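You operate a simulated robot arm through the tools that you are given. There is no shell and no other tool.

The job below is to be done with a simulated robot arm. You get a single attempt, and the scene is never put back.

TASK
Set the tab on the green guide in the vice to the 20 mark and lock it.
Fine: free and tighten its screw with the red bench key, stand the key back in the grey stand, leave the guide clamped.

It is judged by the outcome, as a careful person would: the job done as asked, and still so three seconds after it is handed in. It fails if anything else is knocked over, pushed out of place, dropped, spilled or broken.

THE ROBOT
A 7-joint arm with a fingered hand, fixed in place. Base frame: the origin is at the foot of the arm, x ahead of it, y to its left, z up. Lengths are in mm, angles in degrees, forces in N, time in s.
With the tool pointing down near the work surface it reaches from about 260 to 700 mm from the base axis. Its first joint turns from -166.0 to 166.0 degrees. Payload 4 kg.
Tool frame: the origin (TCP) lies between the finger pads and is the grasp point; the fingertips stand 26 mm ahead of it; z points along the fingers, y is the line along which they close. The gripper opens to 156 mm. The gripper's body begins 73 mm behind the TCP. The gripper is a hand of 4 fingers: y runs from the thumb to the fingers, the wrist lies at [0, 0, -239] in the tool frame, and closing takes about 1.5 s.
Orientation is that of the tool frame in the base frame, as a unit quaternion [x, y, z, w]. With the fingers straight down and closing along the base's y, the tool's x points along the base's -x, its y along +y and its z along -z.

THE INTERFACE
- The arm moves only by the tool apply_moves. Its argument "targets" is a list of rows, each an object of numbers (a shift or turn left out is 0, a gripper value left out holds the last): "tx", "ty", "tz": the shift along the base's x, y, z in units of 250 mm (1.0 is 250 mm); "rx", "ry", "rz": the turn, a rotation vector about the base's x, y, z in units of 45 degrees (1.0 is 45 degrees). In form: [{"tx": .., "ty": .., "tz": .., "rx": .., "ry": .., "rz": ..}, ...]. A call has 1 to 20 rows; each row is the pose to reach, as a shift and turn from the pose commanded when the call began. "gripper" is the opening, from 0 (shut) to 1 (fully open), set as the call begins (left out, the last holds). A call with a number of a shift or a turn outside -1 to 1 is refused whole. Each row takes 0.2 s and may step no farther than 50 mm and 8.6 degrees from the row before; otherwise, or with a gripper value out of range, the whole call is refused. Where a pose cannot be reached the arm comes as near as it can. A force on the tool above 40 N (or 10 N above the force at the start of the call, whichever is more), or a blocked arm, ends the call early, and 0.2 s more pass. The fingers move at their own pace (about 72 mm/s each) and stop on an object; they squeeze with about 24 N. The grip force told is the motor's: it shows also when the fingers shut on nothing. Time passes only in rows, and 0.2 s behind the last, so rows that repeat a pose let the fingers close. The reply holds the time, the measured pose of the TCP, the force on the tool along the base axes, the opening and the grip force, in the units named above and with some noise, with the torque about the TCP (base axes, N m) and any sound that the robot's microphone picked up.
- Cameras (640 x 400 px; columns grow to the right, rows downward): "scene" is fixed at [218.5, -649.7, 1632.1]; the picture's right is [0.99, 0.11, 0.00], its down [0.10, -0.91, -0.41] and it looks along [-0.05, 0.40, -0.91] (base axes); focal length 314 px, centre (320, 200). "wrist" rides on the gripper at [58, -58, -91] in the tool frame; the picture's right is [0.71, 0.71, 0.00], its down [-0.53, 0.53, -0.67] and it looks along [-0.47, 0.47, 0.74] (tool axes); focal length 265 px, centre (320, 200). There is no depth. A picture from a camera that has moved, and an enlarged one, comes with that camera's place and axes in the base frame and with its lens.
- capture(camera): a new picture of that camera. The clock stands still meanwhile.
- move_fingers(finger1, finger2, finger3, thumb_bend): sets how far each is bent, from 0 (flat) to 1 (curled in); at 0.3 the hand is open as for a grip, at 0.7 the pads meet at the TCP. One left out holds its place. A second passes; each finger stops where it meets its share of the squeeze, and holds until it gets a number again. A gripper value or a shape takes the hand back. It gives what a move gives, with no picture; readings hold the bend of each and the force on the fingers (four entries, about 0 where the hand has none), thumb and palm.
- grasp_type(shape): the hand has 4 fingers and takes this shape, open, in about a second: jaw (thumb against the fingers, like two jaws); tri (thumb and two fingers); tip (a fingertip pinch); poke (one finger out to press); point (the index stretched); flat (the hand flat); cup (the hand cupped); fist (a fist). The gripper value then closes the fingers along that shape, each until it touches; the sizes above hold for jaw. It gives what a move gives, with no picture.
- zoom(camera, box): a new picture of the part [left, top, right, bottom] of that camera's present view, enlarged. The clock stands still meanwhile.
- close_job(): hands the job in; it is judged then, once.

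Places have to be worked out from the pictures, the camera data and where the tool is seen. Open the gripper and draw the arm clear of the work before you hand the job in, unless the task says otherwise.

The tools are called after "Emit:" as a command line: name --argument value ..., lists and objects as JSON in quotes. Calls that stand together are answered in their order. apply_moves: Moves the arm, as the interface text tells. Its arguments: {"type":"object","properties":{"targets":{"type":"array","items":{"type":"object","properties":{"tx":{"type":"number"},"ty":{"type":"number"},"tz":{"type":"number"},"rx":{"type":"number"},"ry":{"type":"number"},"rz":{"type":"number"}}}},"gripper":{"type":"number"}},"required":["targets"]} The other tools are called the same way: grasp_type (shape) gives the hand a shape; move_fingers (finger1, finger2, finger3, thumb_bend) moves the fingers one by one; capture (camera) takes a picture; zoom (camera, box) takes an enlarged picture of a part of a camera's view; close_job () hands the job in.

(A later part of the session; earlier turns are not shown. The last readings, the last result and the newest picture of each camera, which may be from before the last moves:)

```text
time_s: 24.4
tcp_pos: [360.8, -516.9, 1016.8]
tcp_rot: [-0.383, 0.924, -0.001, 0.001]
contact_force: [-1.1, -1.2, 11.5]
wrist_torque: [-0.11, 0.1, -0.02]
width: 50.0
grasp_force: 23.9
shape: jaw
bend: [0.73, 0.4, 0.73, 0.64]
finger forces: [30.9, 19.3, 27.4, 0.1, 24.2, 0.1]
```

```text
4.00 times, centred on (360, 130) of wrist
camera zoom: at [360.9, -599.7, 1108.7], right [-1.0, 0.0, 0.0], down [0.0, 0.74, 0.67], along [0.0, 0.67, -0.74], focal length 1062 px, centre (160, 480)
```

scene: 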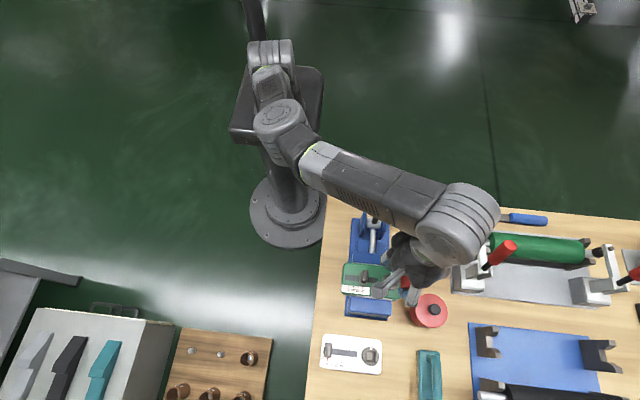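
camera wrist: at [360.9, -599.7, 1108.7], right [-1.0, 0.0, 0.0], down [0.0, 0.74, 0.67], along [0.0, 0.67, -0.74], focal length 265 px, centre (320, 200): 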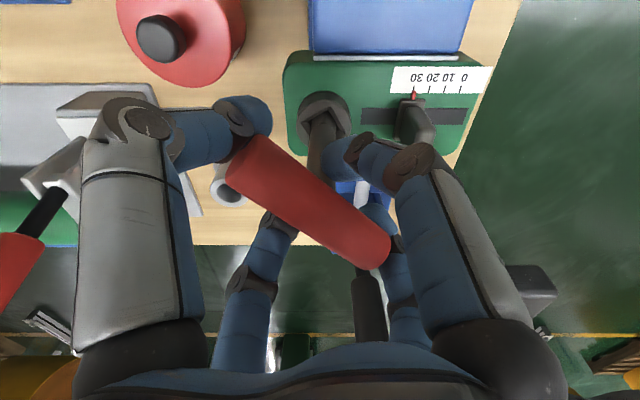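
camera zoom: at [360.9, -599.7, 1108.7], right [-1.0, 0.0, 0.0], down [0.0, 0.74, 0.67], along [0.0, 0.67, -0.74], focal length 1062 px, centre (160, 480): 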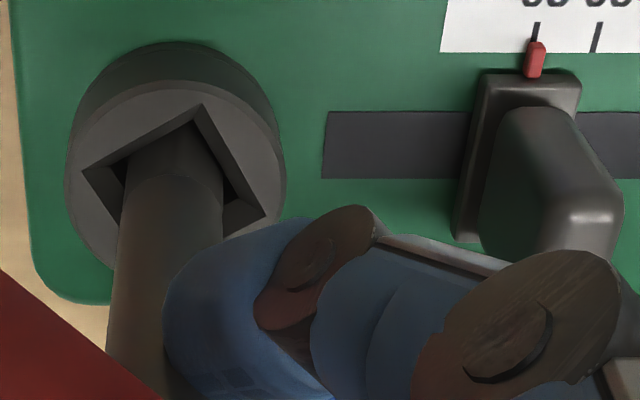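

The socket has turned about 30° and the key has slipped roughly 11° in the fingers. I turn a further 8° and watch the torque.

Emit:
apply_moves --targets '[{"rz": 0.09}, {"rz": 0.18}]'

Emit:
zoom --camera "wrist" --box '[240, 50, 400, 150]'

Emit:
capture --camera "wrist"

```text
time_s: 25.0
tcp_pos: [360.8, -516.8, 1017.6]
tcp_rot: [-0.448, 0.894, -0.001, 0.001]
contact_force: [-3.0, -1.4, 9.4]
wrist_torque: [-0.04, 0.19, -0.11]
width: 49.7
grasp_force: 24.3
shape: jaw
bend: [0.73, 0.4, 0.73, 0.64]
finger forces: [30.8, 19.0, 27.4, 0.1, 24.1, 0.0]
```

```text
4.00 times, centred on (320, 100) of wrist
camera zoom: at [372.7, -598.6, 1108.7], right [-0.99, -0.14, 0.0], down [-0.11, 0.74, 0.67], along [-0.09, 0.66, -0.74], focal length 1062 px, centre (320, 600)
```

zoom: 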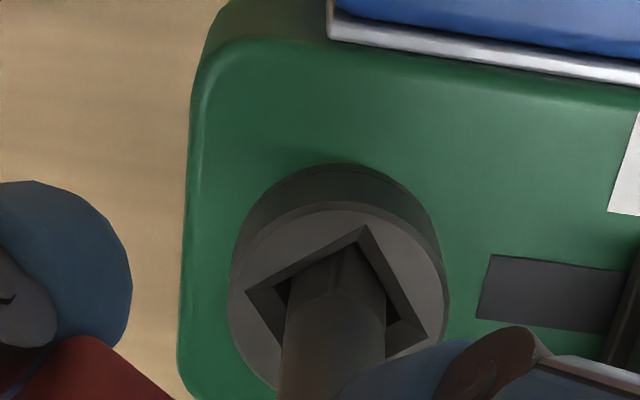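

```text
taken
camera wrist: at [372.7, -598.6, 1108.7], right [-0.99, -0.14, 0.0], down [-0.11, 0.74, 0.67], along [-0.09, 0.66, -0.74], focal length 265 px, centre (320, 200)
```

wrist: 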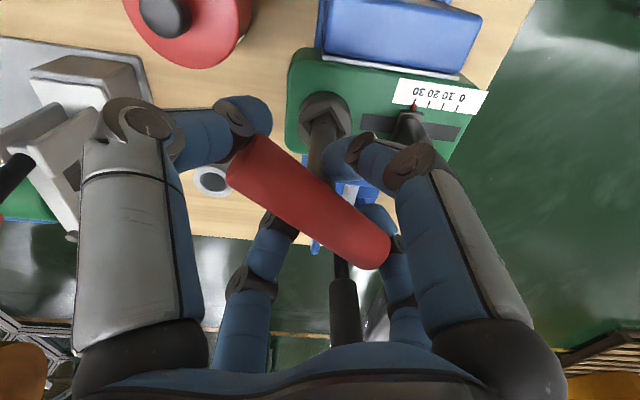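

The socket now turns together with the key (about -0.1 N·m reaction), so it is driving. I continue counter-clockwise.

Emit:
apply_moves --targets '[{"rz": 0.15}, {"rz": 0.3}, {"rz": 0.45}, {"rz": 0.6}, {"rz": 0.75}, {"rz": 0.82}]'

Emit:
zoom --camera "wrist" --box '[240, 50, 400, 150]'

Emit:
capture --camera "wrist"

Emit:
zoom --camera "scene" --box '[340, 230, 460, 310]'

```text
time_s: 26.4
tcp_pos: [360.3, -518.9, 1018.4]
tcp_rot: [0.707, -0.707, 0.0, -0.001]
contact_force: [-5.6, 0.3, 8.5]
wrist_torque: [0.03, 0.42, -0.09]
width: 49.1
grasp_force: 24.0
shape: jaw
bend: [0.73, 0.4, 0.73, 0.65]
finger forces: [28.5, 18.3, 29.1, 0.0, 24.7, 0.0]
```

```text
4.00 times, centred on (320, 100) of wrist
camera zoom: at [418.7, -576.3, 1108.7], right [-0.71, -0.71, 0.0], down [-0.53, 0.53, 0.67], along [-0.47, 0.47, -0.74], focal length 1062 px, centre (320, 600)
```

zoom: 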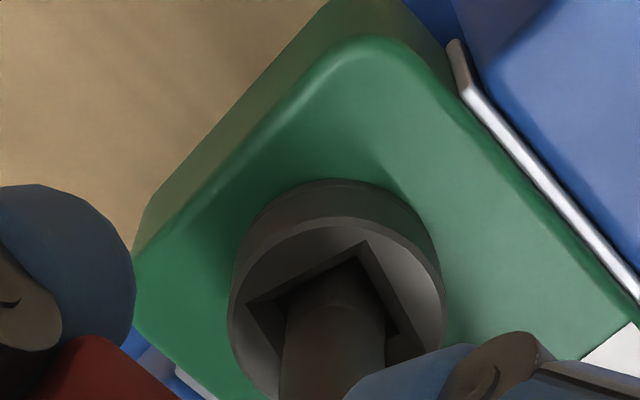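

```text
taken
camera wrist: at [418.7, -576.3, 1108.7], right [-0.71, -0.71, 0.0], down [-0.53, 0.53, 0.67], along [-0.47, 0.47, -0.74], focal length 265 px, centre (320, 200)
```

wrist: 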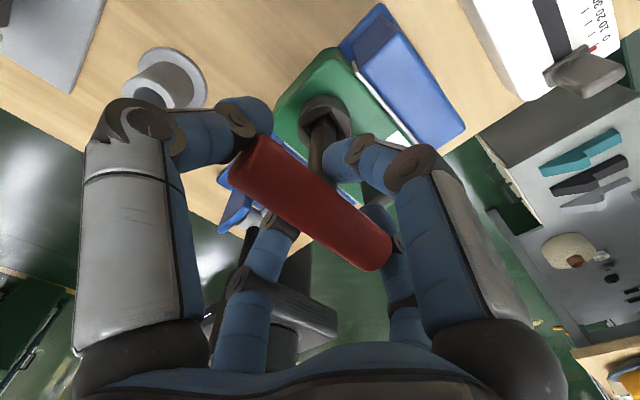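

```text
5.00 times, centred on (400, 270) of scene
camera zoom: at [218.5, -649.7, 1632.1], right [0.99, 0.11, 0.0], down [0.1, -0.91, -0.41], along [-0.05, 0.4, -0.91], focal length 1571 px, centre (-80, -150)
```

zoom: 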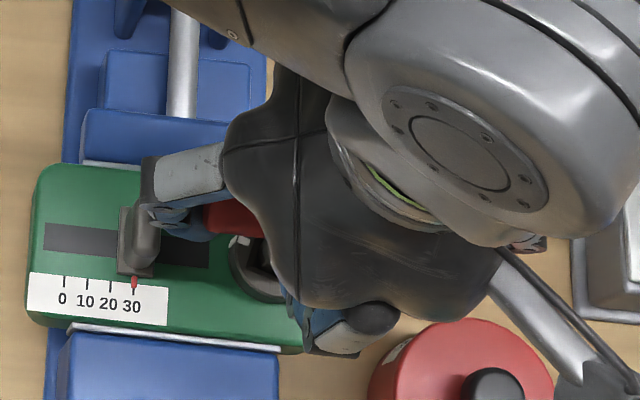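

The screw's white mark has come round about 75° counter-clockwise and the guide is steady. There is a small lateral bind of -5.6 N in x, so I correct about 1 mm in x and turn another 40° to be sure it is free.

Emit:
apply_moves --targets '[{"tx": -0.003, "rz": 0.15}, {"tx": -0.005, "rz": 0.3}, {"tx": -0.005, "rz": 0.45}, {"tx": -0.005, "rz": 0.6}, {"tx": -0.005, "rz": 0.75}, {"tx": -0.005, "rz": 0.9}]'

Emit:
zoom --camera "wrist" --box '[240, 50, 400, 150]'

Emit:
zoom --camera "scene" --box '[340, 230, 460, 310]'

```text
time_s: 27.8
tcp_pos: [358.3, -518.3, 1018.7]
tcp_rot: [0.909, -0.417, 0.0, -0.001]
contact_force: [-5.0, -2.8, 5.6]
wrist_torque: [-0.16, 0.28, -0.06]
width: 49.1
grasp_force: 24.1
shape: jaw
bend: [0.73, 0.4, 0.73, 0.65]
finger forces: [27.3, 19.4, 29.5, 0.0, 25.3, 0.1]
```

```text
4.00 times, centred on (320, 100) of wrist
camera zoom: at [441.3, -524.5, 1108.8], right [-0.08, -1.0, 0.0], down [-0.74, 0.06, 0.67], along [-0.67, 0.05, -0.74], focal length 1062 px, centre (320, 600)
```

zoom: 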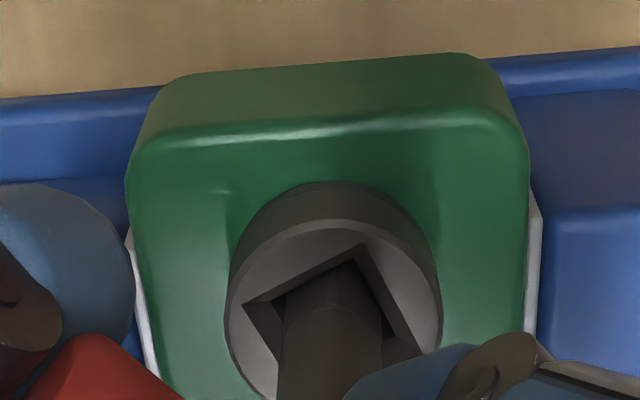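

```text
5.00 times, centred on (400, 270) of scene
camera zoom: at [218.5, -649.7, 1632.1], right [0.99, 0.11, 0.0], down [0.1, -0.91, -0.41], along [-0.05, 0.4, -0.91], focal length 1571 px, centre (-80, -150)
```

zoom: 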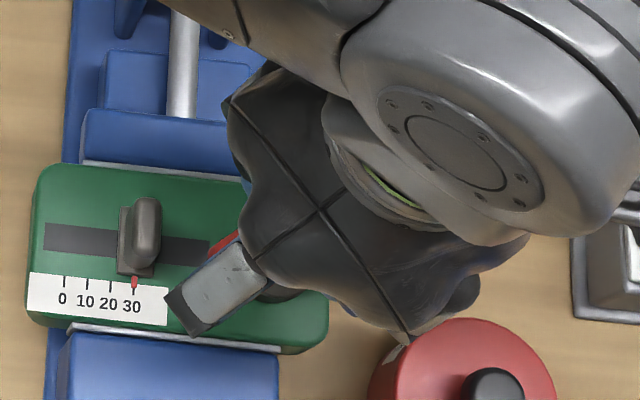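

Still turning freely with no stop. One more 40° turn for margin, with a small lateral correction.

Emit:
apply_moves --targets '[{"tx": -0.003, "ty": -0.002, "rz": 0.15}, {"tx": -0.004, "ty": -0.003, "rz": 0.3}, {"tx": -0.004, "ty": -0.003, "rz": 0.45}, {"tx": -0.004, "ty": -0.003, "rz": 0.6}, {"tx": -0.004, "ty": -0.003, "rz": 0.75}, {"tx": -0.004, "ty": -0.003, "rz": 0.9}, {"tx": -0.004, "ty": -0.003, "rz": 0.9}]'

Emit:
zoom --camera "wrist" --box '[240, 50, 400, 150]'

Emit:
zoom --camera "scene" --box '[340, 230, 460, 310]'

```text
time_s: 29.4
tcp_pos: [357.8, -517.9, 1018.6]
tcp_rot: [0.997, -0.079, 0.0, 0.0]
contact_force: [-3.0, -1.8, -0.2]
wrist_torque: [-0.14, 0.18, -0.02]
width: 49.1
grasp_force: 24.3
shape: jaw
bend: [0.73, 0.4, 0.73, 0.65]
finger forces: [26.3, 21.6, 29.6, 0.0, 26.2, 0.0]
```

```text
4.00 times, centred on (320, 100) of wrist
camera zoom: at [425.6, -470.8, 1109.0], right [0.59, -0.81, 0.0], down [-0.6, -0.44, 0.67], along [-0.54, -0.39, -0.74], focal length 1062 px, centre (320, 600)
```

zoom: 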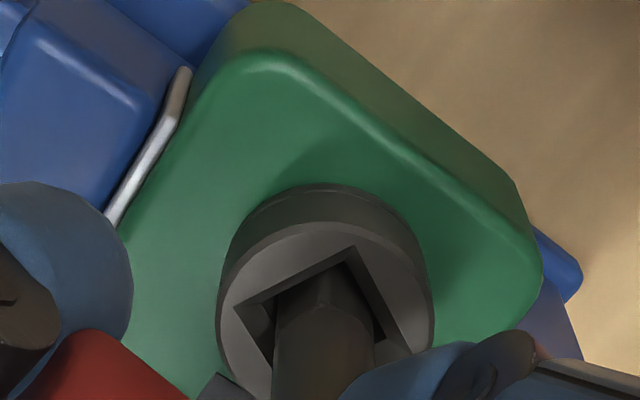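

```text
5.00 times, centred on (400, 270) of scene
camera zoom: at [218.5, -649.7, 1632.1], right [0.99, 0.11, 0.0], down [0.1, -0.91, -0.41], along [-0.05, 0.4, -0.91], focal length 1571 px, centre (-80, -150)
```

zoom: 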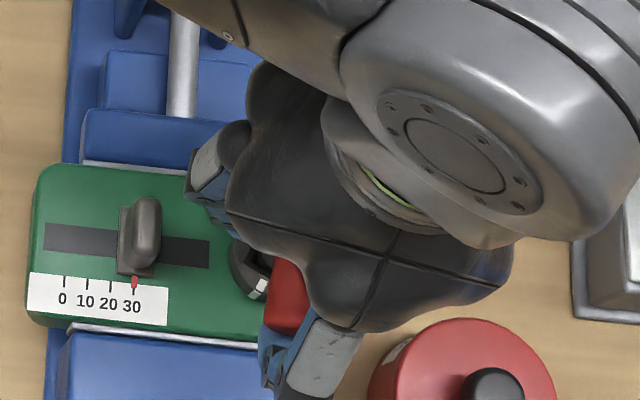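

The screw has turned about 155° counter-clockwise and still turns freely, so it should be loose. The refined geometry is: screw axis (359,-519), socket rim z≈949, guide top ≈933, tab blade at x≈300 rising to z≈972. I keep the key in hand and lift it clear, turning the hand back so the wrist camera can see the scale.

Emit:
apply_moves --targets '[{"tz": 0.03}, {"tz": 0.06}, {"tz": 0.1}, {"tz": 0.14}, {"tz": 0.18}, {"tz": 0.18, "rz": -0.18}, {"tz": 0.18, "rz": -0.36}, {"tz": 0.18, "rz": -0.54}, {"tz": 0.18, "rz": -0.72}, {"tz": 0.18, "rz": -0.9}, {"tz": 0.18, "rz": -1.0}]'

Emit:
apply_moves --targets '[{"rz": -0.18}, {"rz": -0.36}, {"rz": -0.54}, {"rz": -0.72}, {"rz": -0.9}, {"rz": -1.0}]'

Emit:
apply_moves --targets '[{"rz": -0.18}, {"rz": -0.36}, {"rz": -0.54}, {"rz": -0.72}, {"rz": -0.79}, {"rz": -0.79}]'

Emit:
capture --camera "wrist"

Emit:
zoom --camera "wrist" --box '[240, 30, 480, 180]'

Emit:
zoom --camera "scene" --box '[340, 230, 460, 310]'

```text
time_s: 31.8
tcp_pos: [358.4, -518.6, 1062.8]
tcp_rot: [0.89, -0.455, 0.001, -0.001]
contact_force: [-0.2, 0.0, -1.3]
wrist_torque: [-0.02, 0.0, 0.0]
width: 49.1
grasp_force: 24.1
shape: jaw
bend: [0.73, 0.4, 0.73, 0.65]
finger forces: [27.6, 22.4, 27.7, 0.1, 26.4, 0.0]
```

```text
time_s: 33.2
tcp_pos: [358.2, -519.2, 1062.1]
tcp_rot: [-0.648, 0.762, 0.0, 0.002]
contact_force: [-0.4, -0.5, -1.3]
wrist_torque: [0.0, 0.01, 0.01]
width: 49.0
grasp_force: 23.7
shape: jaw
bend: [0.73, 0.4, 0.73, 0.65]
finger forces: [27.6, 22.4, 27.6, 0.0, 26.3, 0.0]
```

```text
time_s: 34.6
tcp_pos: [358.5, -520.5, 1062.5]
tcp_rot: [-0.385, 0.923, 0.0, 0.0]
contact_force: [0.1, 0.1, -1.9]
wrist_torque: [-0.02, -0.01, -0.01]
width: 49.3
grasp_force: 23.9
shape: jaw
bend: [0.73, 0.4, 0.73, 0.65]
finger forces: [27.7, 22.3, 27.5, 0.0, 26.3, 0.1]
```

```text
taken
camera wrist: at [359.2, -601.1, 1153.2], right [-1.0, -0.01, 0.0], down [-0.01, 0.74, 0.67], along [0.0, 0.67, -0.74], focal length 265 px, centre (320, 200)
```

wrist: 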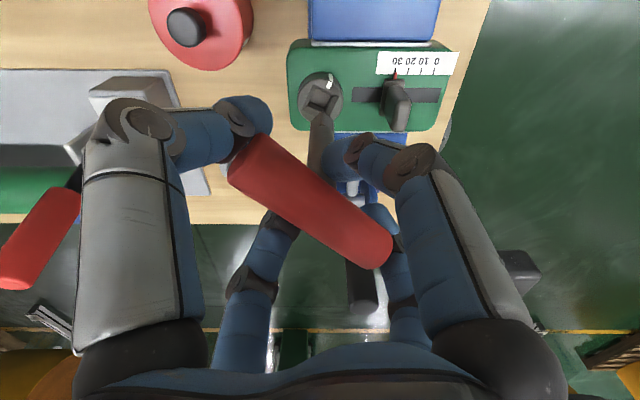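

```text
2.67 times, centred on (360, 105) of wrist
camera zoom: at [359.2, -601.1, 1153.2], right [-1.0, -0.01, 0.0], down [-0.01, 0.74, 0.67], along [0.0, 0.67, -0.74], focal length 708 px, centre (213, 453)
```

zoom: 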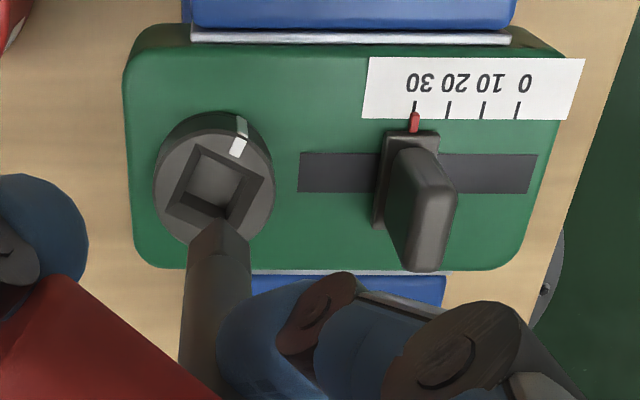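

```text
5.00 times, centred on (400, 270) of scene
camera zoom: at [218.5, -649.7, 1632.1], right [0.99, 0.11, 0.0], down [0.1, -0.91, -0.41], along [-0.05, 0.4, -0.91], focal length 1571 px, centre (-80, -150)
```

zoom: 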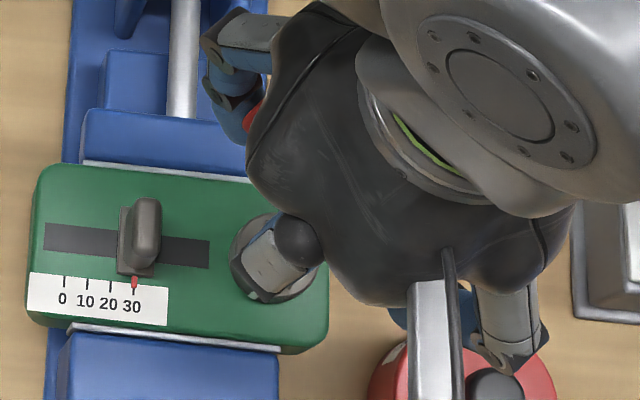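

Clear view: the tab pointer is at 30 and the screw's mark is turned about 150°. I'll use the held key's shaft as a pusher, so I move it between the screw head and the tab (x≈327) and lower the tip to z≈950.

Emit:
apply_moves --targets '[{"tx": -0.06}, {"tx": -0.126, "ty": 0.002}, {"tx": -0.126, "ty": 0.002, "tz": -0.04}, {"tx": -0.126, "ty": 0.002, "tz": -0.08}, {"tx": -0.126, "ty": 0.002, "tz": -0.12}, {"tx": -0.126, "ty": 0.002, "tz": -0.12}]'

Emit:
capture --camera "wrist"

Emit:
zoom --camera "wrist" --box '[240, 30, 480, 180]'

```text
time_s: 36.0
tcp_pos: [326.9, -517.5, 1032.3]
tcp_rot: [-0.386, 0.923, 0.0, 0.0]
contact_force: [-0.1, 0.8, -1.3]
wrist_torque: [-0.04, 0.03, 0.01]
width: 49.1
grasp_force: 23.9
shape: jaw
bend: [0.73, 0.4, 0.73, 0.65]
finger forces: [27.7, 22.2, 27.6, 0.1, 26.2, 0.2]
```

```text
taken
camera wrist: at [328.5, -600.1, 1123.6], right [-1.0, -0.01, 0.0], down [-0.01, 0.74, 0.67], along [0.0, 0.67, -0.74], focal length 265 px, centre (320, 200)
```

wrist: 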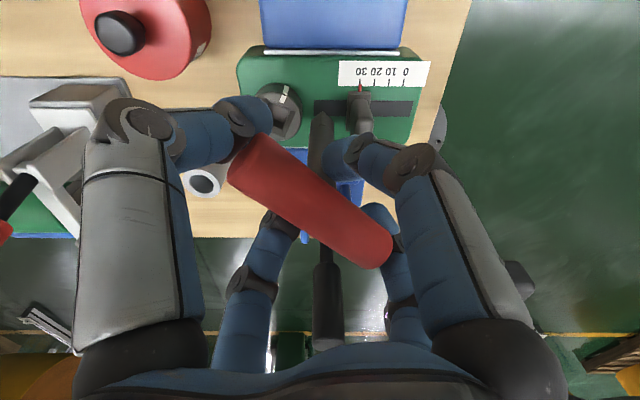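

```text
2.67 times, centred on (360, 105) of wrist
camera zoom: at [328.5, -600.1, 1123.6], right [-1.0, -0.01, 0.0], down [-0.01, 0.74, 0.67], along [0.0, 0.67, -0.74], focal length 708 px, centre (213, 453)
```

zoom: 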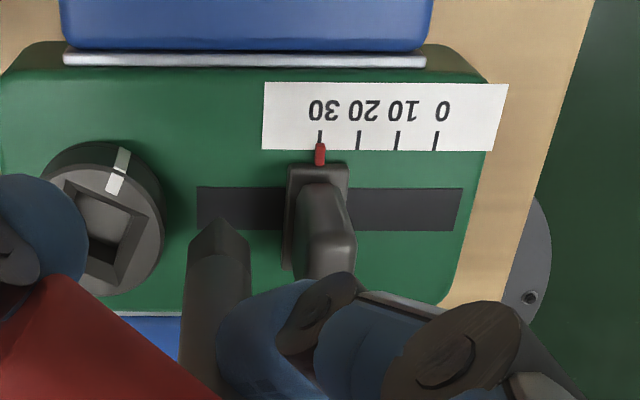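

The shaft is beside the tab at the right height, and the fingers are well above the blade. I push gently toward -x by 17 mm, which should move the tab roughly 5 mm.

Emit:
apply_moves --targets '[{"tx": -0.016}, {"tx": -0.032}, {"tx": -0.044}, {"tx": -0.052}, {"tx": -0.06}, {"tx": -0.068}, {"tx": -0.068}]'

Emit:
zoom --camera "wrist" --box '[240, 30, 480, 180]'

```text
time_s: 37.6
tcp_pos: [309.9, -517.1, 1034.0]
tcp_rot: [-0.386, 0.923, 0.0, 0.0]
contact_force: [0.6, -0.5, -1.3]
wrist_torque: [-0.03, -0.03, -0.01]
width: 48.7
grasp_force: 23.4
shape: jaw
bend: [0.73, 0.4, 0.73, 0.65]
finger forces: [27.4, 22.2, 27.8, 0.0, 26.5, 0.0]
```

```text
2.67 times, centred on (360, 105) of wrist
camera zoom: at [310.5, -599.7, 1123.7], right [-1.0, -0.01, 0.0], down [-0.01, 0.74, 0.67], along [0.0, 0.67, -0.74], focal length 708 px, centre (213, 453)
```

zoom: 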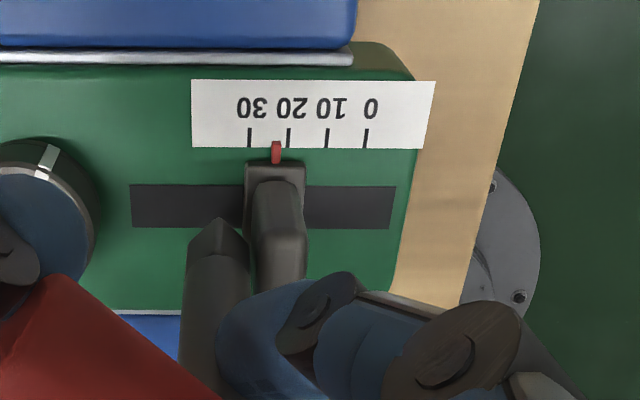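

The tab slides freely and the pointer now reads about 23. I push another 2.6 mm and check.

Emit:
apply_moves --targets '[{"tx": -0.004}, {"tx": -0.008}, {"tx": -0.0105}, {"tx": -0.0105}]'

Emit:
zoom --camera "wrist" --box '[290, 60, 390, 120]'

```text
time_s: 38.6
tcp_pos: [307.4, -518.6, 1031.8]
tcp_rot: [-0.386, 0.923, -0.001, 0.001]
contact_force: [-0.4, 0.3, -0.6]
wrist_torque: [0.02, -0.05, -0.01]
width: 49.2
grasp_force: 24.3
shape: jaw
bend: [0.73, 0.4, 0.73, 0.65]
finger forces: [27.3, 22.3, 28.0, 0.1, 26.3, 0.0]
```

```text
6.40 times, centred on (340, 90) of wrist
camera zoom: at [308.4, -600.4, 1123.4], right [-1.0, -0.01, 0.0], down [-0.01, 0.74, 0.67], along [0.0, 0.67, -0.74], focal length 1699 px, centre (192, 904)
```

zoom: 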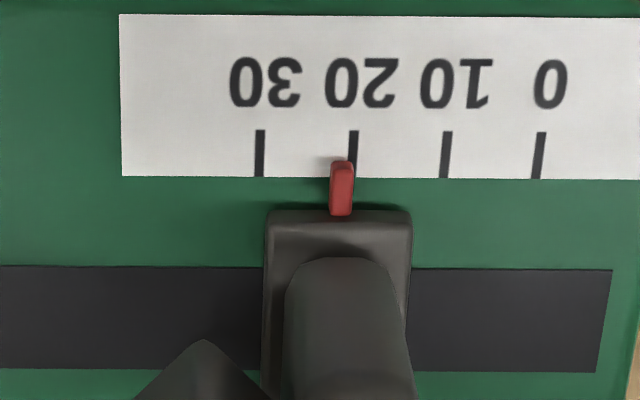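

The pointer is about 1.1 mm short of the 20 mark. One small further push.

Emit:
apply_moves --targets '[{"tx": -0.0022}, {"tx": -0.0044}, {"tx": -0.0044}]'

Emit:
zoom --camera "wrist" --box '[290, 60, 390, 120]'

```text
time_s: 39.4
tcp_pos: [305.8, -517.2, 1032.2]
tcp_rot: [-0.386, 0.922, -0.001, 0.001]
contact_force: [0.8, 0.4, -2.3]
wrist_torque: [0.0, -0.02, -0.01]
width: 49.2
grasp_force: 23.3
shape: jaw
bend: [0.73, 0.4, 0.73, 0.65]
finger forces: [27.4, 22.3, 27.7, 0.1, 26.2, 0.0]
```

```text
6.40 times, centred on (340, 90) of wrist
camera zoom: at [307.5, -600.2, 1123.7], right [-1.0, -0.01, 0.0], down [-0.01, 0.74, 0.67], along [0.0, 0.67, -0.74], focal length 1699 px, centre (192, 904)
```

zoom: 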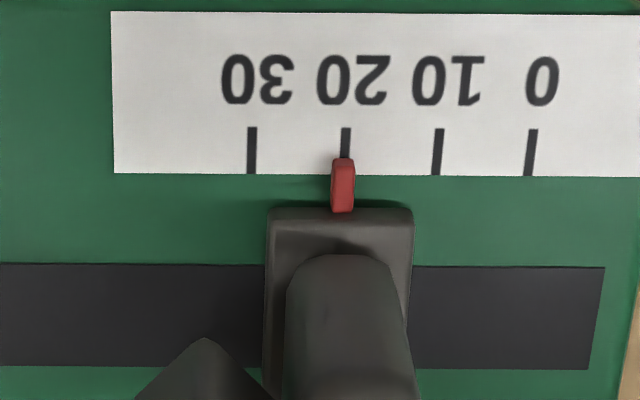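

Very close to 20. I zoom more to judge the remainder.

Emit:
zoom --camera "wrist" --box '[328, 75, 360, 95]'

Emit:
zoom --camera "scene" --box '[335, 255, 411, 302]'

```text
16.00 times, centred on (344, 85) of wrist
camera zoom: at [307.5, -600.2, 1123.7], right [-1.0, -0.01, 0.0], down [-0.01, 0.74, 0.67], along [0.0, 0.67, -0.74], focal length 4246 px, centre (-64, 2040)
```

zoom: 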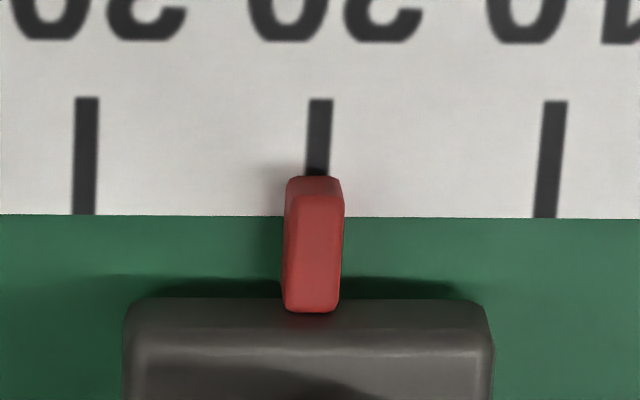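

```text
8.42 times, centred on (373, 278) of scene
camera zoom: at [218.5, -649.7, 1632.1], right [0.99, 0.11, 0.0], down [0.1, -0.91, -0.41], along [-0.05, 0.4, -0.91], focal length 2646 px, centre (-126, -461)
```

zoom: 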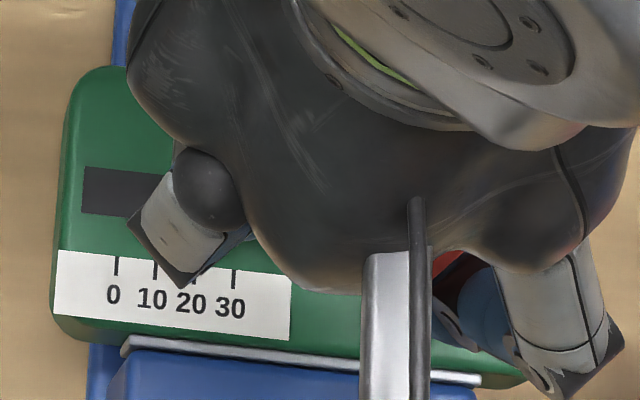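

About 0.4 mm remains once the pointer's height parallax is allowed for. One last tiny push.

Emit:
apply_moves --targets '[{"tx": -0.0008}, {"tx": -0.0015}, {"tx": -0.0015}]'

Emit:
zoom --camera "wrist" --box '[328, 75, 360, 95]'

```text
time_s: 40.2
tcp_pos: [305.4, -518.1, 1033.0]
tcp_rot: [-0.386, 0.923, -0.001, 0.0]
contact_force: [-0.3, -0.7, -1.2]
wrist_torque: [-0.02, -0.01, -0.01]
width: 49.1
grasp_force: 24.3
shape: jaw
bend: [0.73, 0.4, 0.73, 0.65]
finger forces: [27.5, 22.0, 27.7, 0.2, 26.2, 0.1]
```

```text
16.00 times, centred on (344, 85) of wrist
camera zoom: at [307.2, -600.6, 1123.5], right [-1.0, -0.01, 0.0], down [-0.01, 0.74, 0.67], along [0.0, 0.67, -0.74], focal length 4246 px, centre (-64, 2040)
```

zoom: 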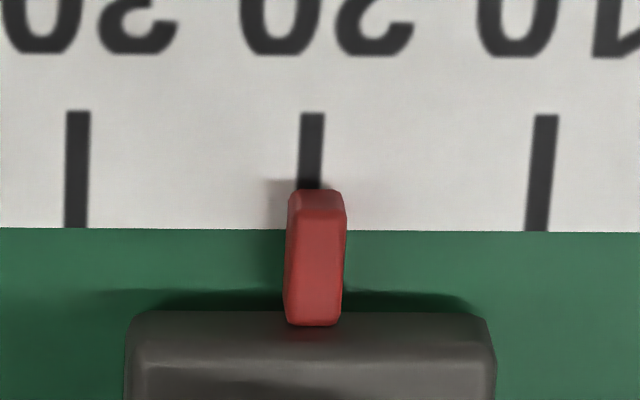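

The pointer is on 20. I back straight off in +x without touching the tab, then lift and return above the screw.

Emit:
apply_moves --targets '[{"tx": 0.02}, {"tx": 0.05}, {"tx": 0.086}, {"tx": 0.086, "tz": 0.06}, {"tx": 0.086, "tz": 0.12}, {"tx": 0.15, "tz": 0.12}, {"tx": 0.212, "ty": -0.002, "tz": 0.12}, {"tx": 0.212, "ty": -0.002, "tz": 0.12}]'

Emit:
zoom --camera "wrist" --box '[240, 30, 480, 180]'

Emit:
zoom --camera "scene" --box '[335, 255, 411, 302]'

```text
time_s: 42.0
tcp_pos: [357.9, -519.7, 1061.4]
tcp_rot: [-0.386, 0.923, 0.0, 0.001]
contact_force: [-0.5, -0.5, -1.4]
wrist_torque: [0.02, 0.0, -0.01]
width: 48.8
grasp_force: 24.4
shape: jaw
bend: [0.73, 0.4, 0.73, 0.65]
finger forces: [27.6, 21.9, 27.6, 0.1, 26.0, 0.0]
```

```text
2.67 times, centred on (360, 105) of wrist
camera zoom: at [358.6, -601.4, 1153.2], right [-1.0, -0.01, 0.0], down [-0.01, 0.74, 0.67], along [0.0, 0.67, -0.74], focal length 708 px, centre (213, 453)
```

zoom: 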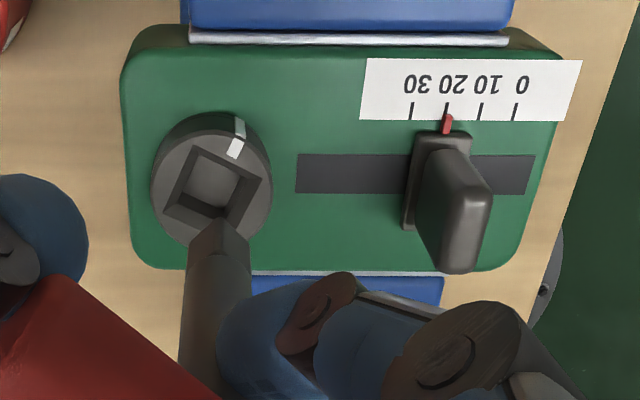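

```text
8.42 times, centred on (373, 278) of scene
camera zoom: at [218.5, -649.7, 1632.1], right [0.99, 0.11, 0.0], down [0.1, -0.91, -0.41], along [-0.05, 0.4, -0.91], focal length 2646 px, centre (-126, -461)
```

zoom: 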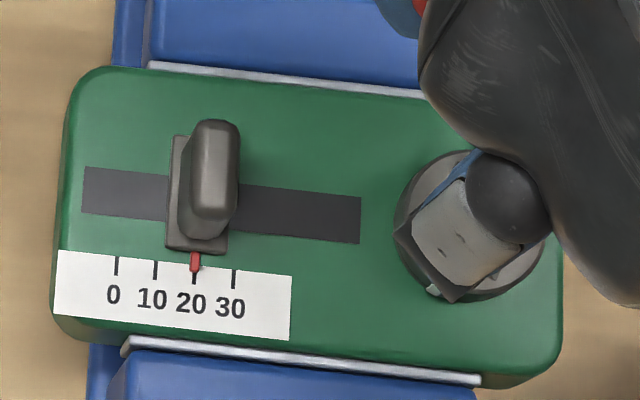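

The scene view confirms the pointer on 20. I rotate the hand back to its 170° orientation, so the key matches the socket, while staying above it.

Emit:
apply_moves --targets '[{"rz": 0.18}, {"rz": 0.36}, {"rz": 0.54}, {"rz": 0.72}, {"rz": 0.9}, {"rz": 1.0}]'

Emit:
apply_moves --targets '[{"rz": 0.18}, {"rz": 0.36}, {"rz": 0.54}, {"rz": 0.72}, {"rz": 0.9}, {"rz": 1.0}]'

Emit:
apply_moves --targets '[{"rz": 0.18}, {"rz": 0.36}, {"rz": 0.54}, {"rz": 0.72}, {"rz": 0.79}, {"rz": 0.79}]'

Emit:
zoom --camera "wrist" --box '[240, 50, 400, 150]'

```text
time_s: 43.4
tcp_pos: [358.9, -518.9, 1061.7]
tcp_rot: [0.71, -0.704, 0.001, -0.001]
contact_force: [0.2, 0.6, -1.9]
wrist_torque: [0.0, -0.01, -0.01]
width: 49.0
grasp_force: 23.3
shape: jaw
bend: [0.73, 0.4, 0.73, 0.65]
finger forces: [27.6, 21.9, 27.7, 0.0, 26.1, 0.1]
```

```text
time_s: 44.8
tcp_pos: [358.2, -518.1, 1062.9]
tcp_rot: [0.925, -0.379, 0.0, -0.001]
contact_force: [-0.4, -1.0, -0.9]
wrist_torque: [0.03, -0.01, -0.01]
width: 49.0
grasp_force: 23.4
shape: jaw
bend: [0.73, 0.4, 0.73, 0.65]
finger forces: [27.6, 21.8, 27.6, 0.1, 25.9, 0.1]
```

```text
time_s: 46.2
tcp_pos: [358.2, -518.5, 1063.4]
tcp_rot: [0.997, -0.078, -0.001, -0.001]
contact_force: [-0.2, 1.3, -2.0]
wrist_torque: [0.02, -0.04, -0.03]
width: 49.1
grasp_force: 23.8
shape: jaw
bend: [0.73, 0.4, 0.73, 0.65]
finger forces: [27.5, 21.9, 27.6, 0.0, 25.9, 0.0]
```

```text
4.00 times, centred on (320, 100) of wrist
camera zoom: at [425.9, -470.9, 1154.2], right [0.59, -0.81, 0.0], down [-0.6, -0.44, 0.67], along [-0.54, -0.39, -0.74], focal length 1062 px, centre (320, 600)
```

zoom: 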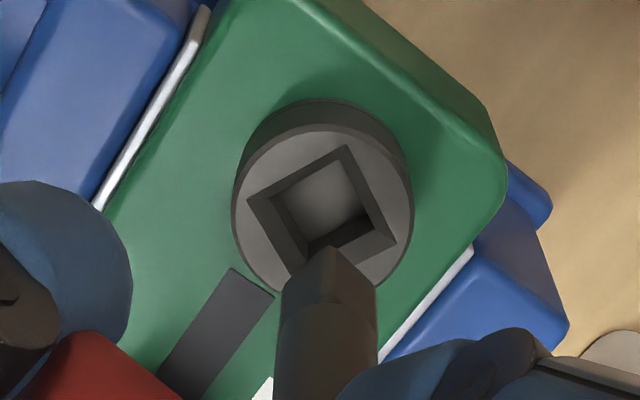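

The camera pose matches the one I lifted from, so the socket is straight below. I descend to just above the bore with a small x correction.

Emit:
apply_moves --targets '[{"tx": -0.0025, "ty": 0.001, "tz": -0.03}, {"tx": -0.0025, "ty": 0.001, "tz": -0.06}, {"tx": -0.0025, "ty": 0.001, "tz": -0.09}, {"tx": -0.0025, "ty": 0.001, "tz": -0.12}, {"tx": -0.0025, "ty": 0.001, "tz": -0.15}, {"tx": -0.0025, "ty": 0.001, "tz": -0.15}]'

Emit:
zoom --camera "wrist" --box '[240, 50, 400, 150]'

```text
time_s: 47.6
tcp_pos: [357.3, -518.9, 1026.4]
tcp_rot: [0.997, -0.079, 0.0, 0.0]
contact_force: [-0.1, -0.6, -2.5]
wrist_torque: [0.01, 0.01, -0.03]
width: 49.1
grasp_force: 24.1
shape: jaw
bend: [0.73, 0.4, 0.73, 0.65]
finger forces: [27.5, 21.6, 27.5, 0.1, 25.7, 0.1]
```

```text
4.00 times, centred on (320, 100) of wrist
camera zoom: at [425.3, -470.5, 1116.9], right [0.59, -0.81, 0.0], down [-0.6, -0.44, 0.67], along [-0.54, -0.39, -0.74], focal length 1062 px, centre (320, 600)
```

zoom: 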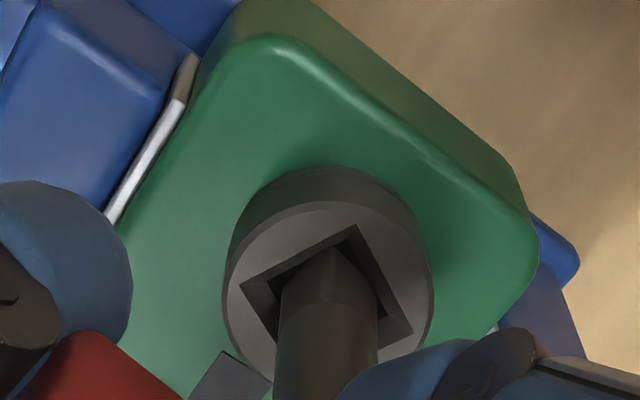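

Well centred. The key leads the socket by a few degrees, so I turn it back 6° and lower into the bore.

Emit:
apply_moves --targets '[{"tz": -0.008, "rz": -0.13}, {"tz": -0.016, "rz": -0.13}, {"tz": -0.024, "rz": -0.13}, {"tz": -0.032, "rz": -0.13}, {"tz": -0.032, "rz": -0.13}]'

Emit:
zoom --camera "wrist" --box '[240, 50, 400, 150]'

```text
time_s: 48.8
tcp_pos: [357.0, -518.9, 1018.1]
tcp_rot: [0.991, -0.13, 0.0, 0.0]
contact_force: [-0.7, -0.4, 0.8]
wrist_torque: [0.0, 0.05, -0.04]
width: 49.0
grasp_force: 24.4
shape: jaw
bend: [0.73, 0.4, 0.73, 0.65]
finger forces: [27.5, 20.9, 28.0, 0.0, 25.1, 0.1]
```

```text
4.00 times, centred on (320, 100) of wrist
camera zoom: at [429.8, -477.7, 1108.9], right [0.5, -0.87, 0.0], down [-0.64, -0.37, 0.67], along [-0.58, -0.33, -0.74], focal length 1062 px, centre (320, 600)
```

zoom: 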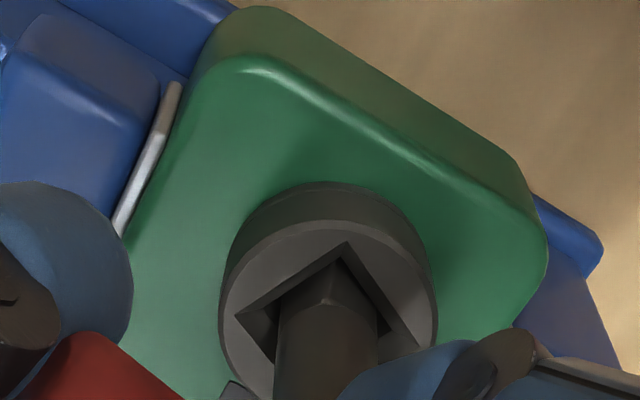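

It slipped in without force. I lower until it seats lightly.

Emit:
apply_moves --targets '[{"tz": -0.005}, {"tz": -0.01}, {"tz": -0.01}]'

```text
time_s: 49.6
tcp_pos: [359.0, -517.5, 1016.1]
tcp_rot: [0.992, -0.13, 0.001, 0.0]
contact_force: [-0.1, -0.8, 28.8]
wrist_torque: [-0.07, 0.08, -0.02]
width: 48.9
grasp_force: 23.4
shape: jaw
bend: [0.73, 0.4, 0.73, 0.64]
finger forces: [32.0, 15.5, 31.7, 0.0, 22.2, 0.1]
```

Seated (29 N on the bottom). I ease 1 mm and turn clockwise to tighten, watching the torque.

Emit:
apply_moves --targets '[{"tz": 0.004}, {"tz": 0.004, "rz": -0.15}, {"tz": 0.004, "rz": -0.3}, {"tz": 0.004, "rz": -0.45}, {"tz": 0.004, "rz": -0.6}, {"tz": 0.004, "rz": -0.75}, {"tz": 0.004, "rz": -0.9}]'

Emit:
zoom --camera "wrist" --box '[240, 50, 400, 150]'

```text
time_s: 51.2
tcp_pos: [358.1, -518.8, 1015.7]
tcp_rot: [0.885, -0.465, 0.0, -0.001]
contact_force: [2.5, 0.7, 17.8]
wrist_torque: [0.07, -0.09, 0.09]
width: 48.9
grasp_force: 23.8
shape: jaw
bend: [0.73, 0.4, 0.73, 0.64]
finger forces: [32.0, 17.7, 30.4, 0.0, 23.5, 0.0]
```

```text
4.00 times, centred on (320, 100) of wrist
camera zoom: at [439.6, -533.9, 1107.2], right [-0.18, -0.98, 0.0], down [-0.73, 0.13, 0.67], along [-0.66, 0.12, -0.74], focal length 1062 px, centre (320, 600)
```

zoom: 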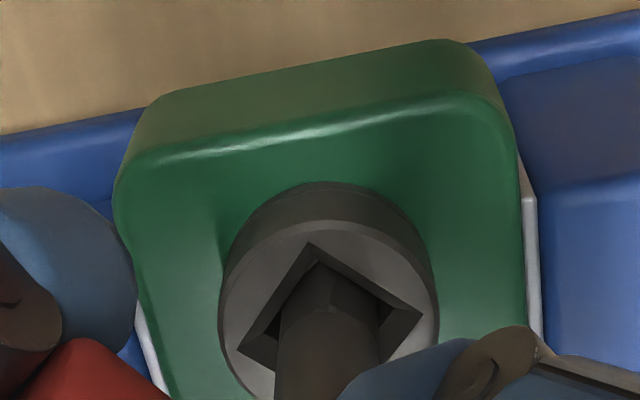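

The slack is taken up and the screw is following clockwise (about 0.09 N·m). I keep tightening.

Emit:
apply_moves --targets '[{"rz": -0.15}, {"rz": -0.3}, {"rz": -0.45}, {"rz": -0.6}, {"rz": -0.75}, {"rz": -0.9}, {"rz": -1.0}]'

Emit:
zoom --camera "wrist" --box '[240, 50, 400, 150]'

```text
time_s: 52.8
tcp_pos: [358.4, -518.3, 1016.3]
tcp_rot: [-0.639, 0.769, 0.0, 0.001]
contact_force: [5.4, -4.2, 22.2]
wrist_torque: [-0.19, -0.32, 0.1]
width: 49.1
grasp_force: 24.5
shape: jaw
bend: [0.73, 0.41, 0.73, 0.64]
finger forces: [33.5, 18.3, 29.2, 0.0, 24.9, 0.0]
```

```text
4.00 times, centred on (320, 100) of wrist
camera zoom: at [405.1, -585.6, 1107.1], right [-0.82, -0.57, 0.0], down [-0.42, 0.61, 0.67], along [-0.38, 0.55, -0.75], focal length 1062 px, centre (320, 600)
```

zoom: 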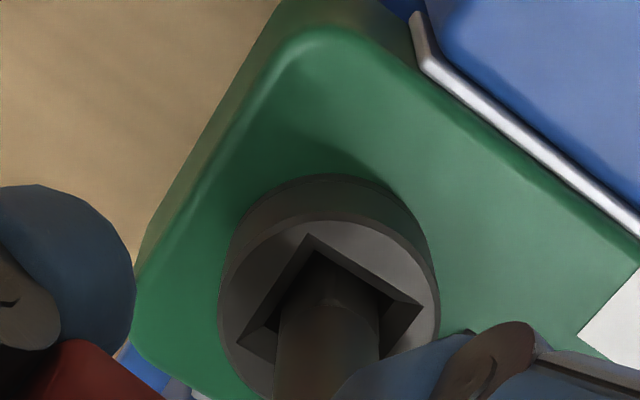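

Still driving. I correct the slight lateral load (+x, -y) and continue clockwise.

Emit:
apply_moves --targets '[{"tx": 0.002, "ty": -0.002, "rz": -0.15}, {"tx": 0.003, "ty": -0.003, "tz": 0.001, "rz": -0.3}, {"tx": 0.003, "ty": -0.003, "tz": 0.002, "rz": -0.45}, {"tx": 0.003, "ty": -0.003, "tz": 0.002, "rz": -0.6}, {"tx": 0.003, "ty": -0.003, "tz": 0.002, "rz": -0.75}, {"tx": 0.003, "ty": -0.003, "tz": 0.002, "rz": -0.9}, {"tx": 0.003, "ty": -0.003, "tz": 0.002, "rz": -1.0}]'

Emit:
zoom --camera "wrist" --box '[240, 50, 400, 150]'

Emit:
capture --camera "wrist"

```text
time_s: 54.4
tcp_pos: [360.0, -519.3, 1016.6]
tcp_rot: [-0.296, 0.955, -0.001, 0.001]
contact_force: [3.4, -6.6, 8.5]
wrist_torque: [-0.36, -0.19, 0.09]
width: 49.2
grasp_force: 23.6
shape: jaw
bend: [0.73, 0.41, 0.73, 0.64]
finger forces: [31.5, 21.7, 29.2, 0.0, 26.2, 0.0]
```

```text
4.00 times, centred on (320, 100) of wrist
camera zoom: at [344.7, -599.9, 1107.4], right [-0.98, 0.18, 0.0], down [0.14, 0.73, 0.67], along [0.12, 0.66, -0.74], focal length 1062 px, centre (320, 600)
```

zoom: 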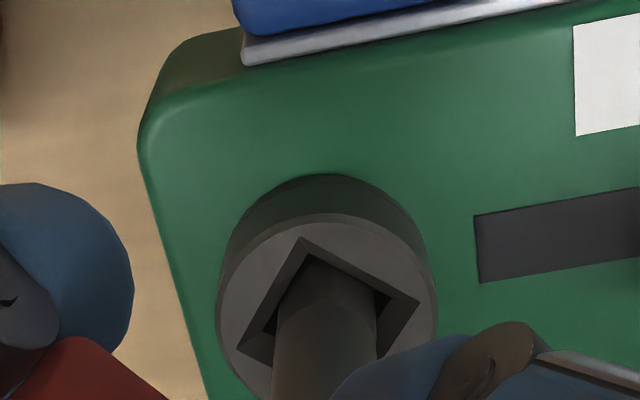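

```text
taken
camera wrist: at [344.7, -599.9, 1107.4], right [-0.98, 0.18, 0.0], down [0.14, 0.73, 0.67], along [0.12, 0.66, -0.74], focal length 265 px, centre (320, 200)
```

wrist: 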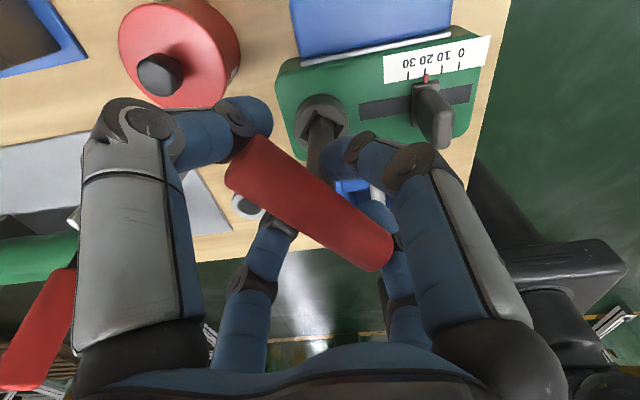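

Tab still at 20 and the hand is at +34°. I continue tightening with another small lateral correction.

Emit:
apply_moves --targets '[{"tx": 0.001, "ty": -0.003, "rz": -0.15}, {"tx": 0.002, "ty": -0.004, "rz": -0.3}, {"tx": 0.002, "ty": -0.004, "rz": -0.45}, {"tx": 0.002, "ty": -0.004, "rz": -0.6}, {"tx": 0.002, "ty": -0.004, "rz": -0.76}]'

Emit:
zoom --camera "wrist" --box '[240, 50, 400, 150]'

Emit:
zoom --camera "scene" --box '[340, 230, 460, 310]'

```text
time_s: 55.6
tcp_pos: [359.3, -519.7, 1016.3]
tcp_rot: [-0.002, 1.0, -0.001, 0.0]
contact_force: [0.1, -6.2, 8.0]
wrist_torque: [-0.38, -0.02, 0.04]
width: 49.0
grasp_force: 24.5
shape: jaw
bend: [0.73, 0.41, 0.73, 0.64]
finger forces: [30.8, 21.6, 29.6, 0.0, 26.3, 0.1]
```

```text
4.00 times, centred on (320, 100) of wrist
camera zoom: at [301.8, -578.2, 1107.4], right [-0.71, 0.7, 0.0], down [0.52, 0.53, 0.67], along [0.47, 0.47, -0.74], focal length 1062 px, centre (320, 600)
```

zoom: 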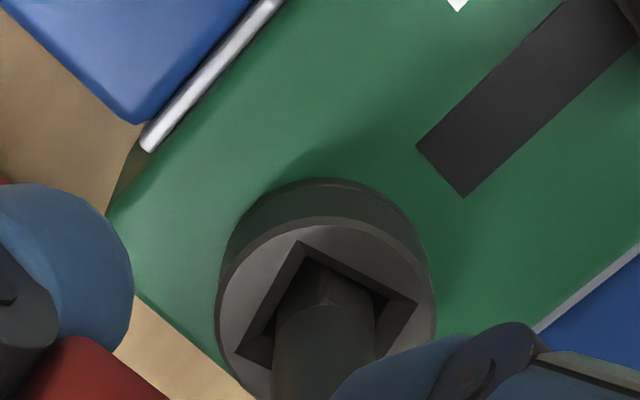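

```text
5.00 times, centred on (400, 270) of scene
camera zoom: at [218.5, -649.7, 1632.1], right [0.99, 0.11, 0.0], down [0.1, -0.91, -0.41], along [-0.05, 0.4, -0.91], focal length 1571 px, centre (-80, -150)
```

zoom: 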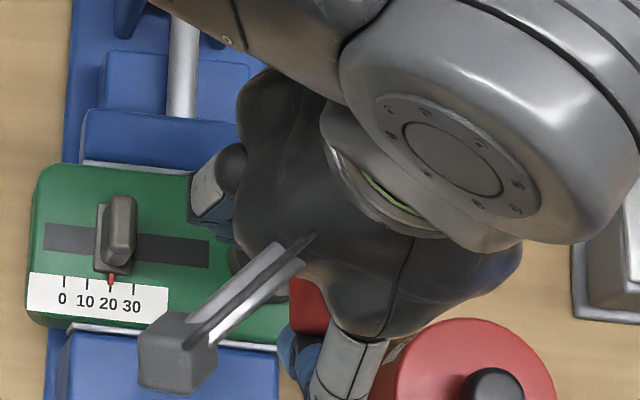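

The screw is about 16° short of its original angle. I continue clockwise, in smaller steps, to feel it tighten.

Emit:
apply_moves --targets '[{"ty": -0.002, "rz": -0.13}, {"ty": -0.003, "rz": -0.26}, {"ty": -0.003, "rz": -0.39}]'

Emit:
zoom --camera "wrist" --box '[240, 50, 400, 150]'

```text
time_s: 56.4
tcp_pos: [360.1, -521.7, 1016.3]
tcp_rot: [0.15, 0.989, -0.001, -0.001]
contact_force: [-4.7, -4.7, 7.6]
wrist_torque: [-0.29, 0.19, 0.18]
width: 49.2
grasp_force: 24.2
shape: jaw
bend: [0.73, 0.41, 0.73, 0.64]
finger forces: [32.3, 21.3, 28.0, 0.0, 25.8, 0.0]
```

```text
4.00 times, centred on (320, 100) of wrist
camera zoom: at [287.4, -558.8, 1107.4], right [-0.47, 0.89, 0.0], down [0.66, 0.35, 0.67], along [0.59, 0.31, -0.74], focal length 1062 px, centre (320, 600)
```

zoom: 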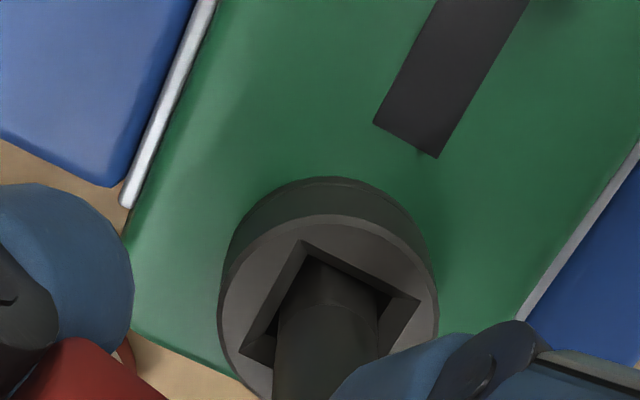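

Torque is rising (0.18 N·m) with the screw about at its original angle. A bit more clockwise.

Emit:
apply_moves --targets '[{"tx": -0.002, "ty": -0.001, "rz": -0.13}, {"tx": -0.002, "ty": -0.001, "rz": -0.26}, {"tx": -0.002, "ty": -0.001, "rz": -0.26}]'

Emit:
zoom --camera "wrist" --box '[240, 50, 400, 150]'

```text
time_s: 57.2
tcp_pos: [360.4, -521.3, 1015.7]
tcp_rot: [0.248, 0.969, -0.001, 0.001]
contact_force: [0.4, -8.1, 8.7]
wrist_torque: [-0.17, 0.24, 1.23]
width: 49.1
grasp_force: 24.1
shape: jaw
bend: [0.73, 0.81, 0.73, 0.64]
finger forces: [32.9, 21.0, 25.8, 0.0, 24.9, 0.0]
```

```text
4.00 times, centred on (320, 100) of wrist
camera zoom: at [281.6, -543.8, 1106.8], right [-0.28, 0.96, 0.0], down [0.71, 0.21, 0.67], along [0.64, 0.18, -0.74], focal length 1062 px, centre (320, 600)
```

zoom: 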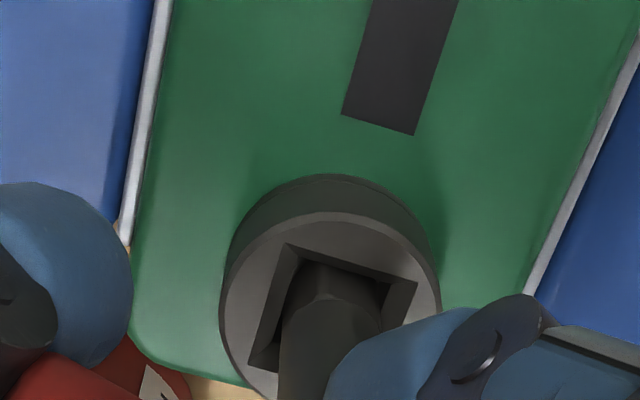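

Reaction torque jumped to 1.23 N·m with the screw back at its original angle, so it is tight. Finger 2 shifted to bend 0.81, so I check how the key sits in the hand.

Emit:
capture --camera "wrist"

Emit:
zoom --camera "wrist" --box '[200, 90, 440, 290]'

Emit:
zoom --camera "scene" --box '[340, 230, 460, 310]'

```text
taken
camera wrist: at [281.6, -543.8, 1106.8], right [-0.28, 0.96, 0.0], down [0.71, 0.21, 0.67], along [0.64, 0.18, -0.74], focal length 265 px, centre (320, 200)
```

wrist: 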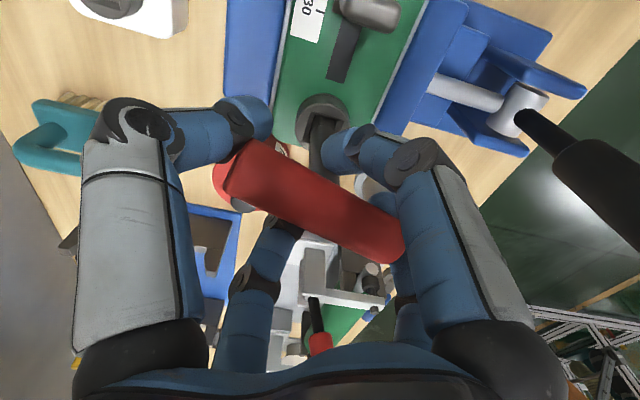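

```text
2.00 times, centred on (320, 190) of wrist
camera zoom: at [281.6, -543.8, 1106.8], right [-0.28, 0.96, 0.0], down [0.71, 0.21, 0.67], along [0.64, 0.18, -0.74], focal length 531 px, centre (320, 220)
```

zoom: 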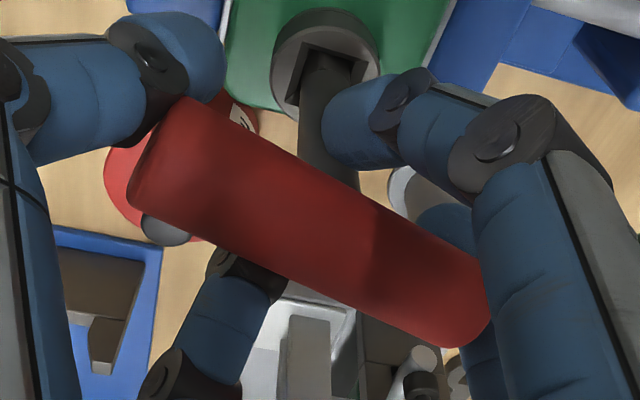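

```text
5.00 times, centred on (400, 270) of scene
camera zoom: at [218.5, -649.7, 1632.1], right [0.99, 0.11, 0.0], down [0.1, -0.91, -0.41], along [-0.05, 0.4, -0.91], focal length 1571 px, centre (-80, -150)
```

zoom: 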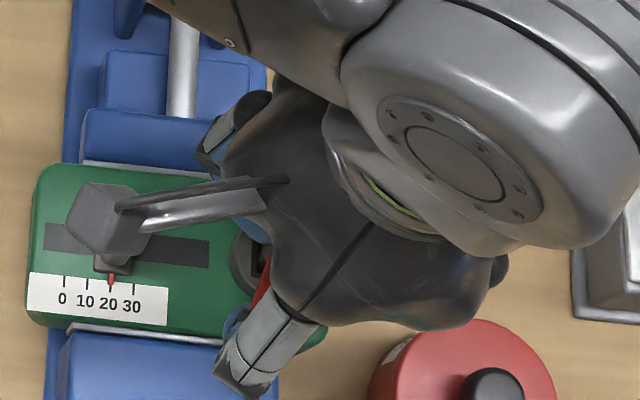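

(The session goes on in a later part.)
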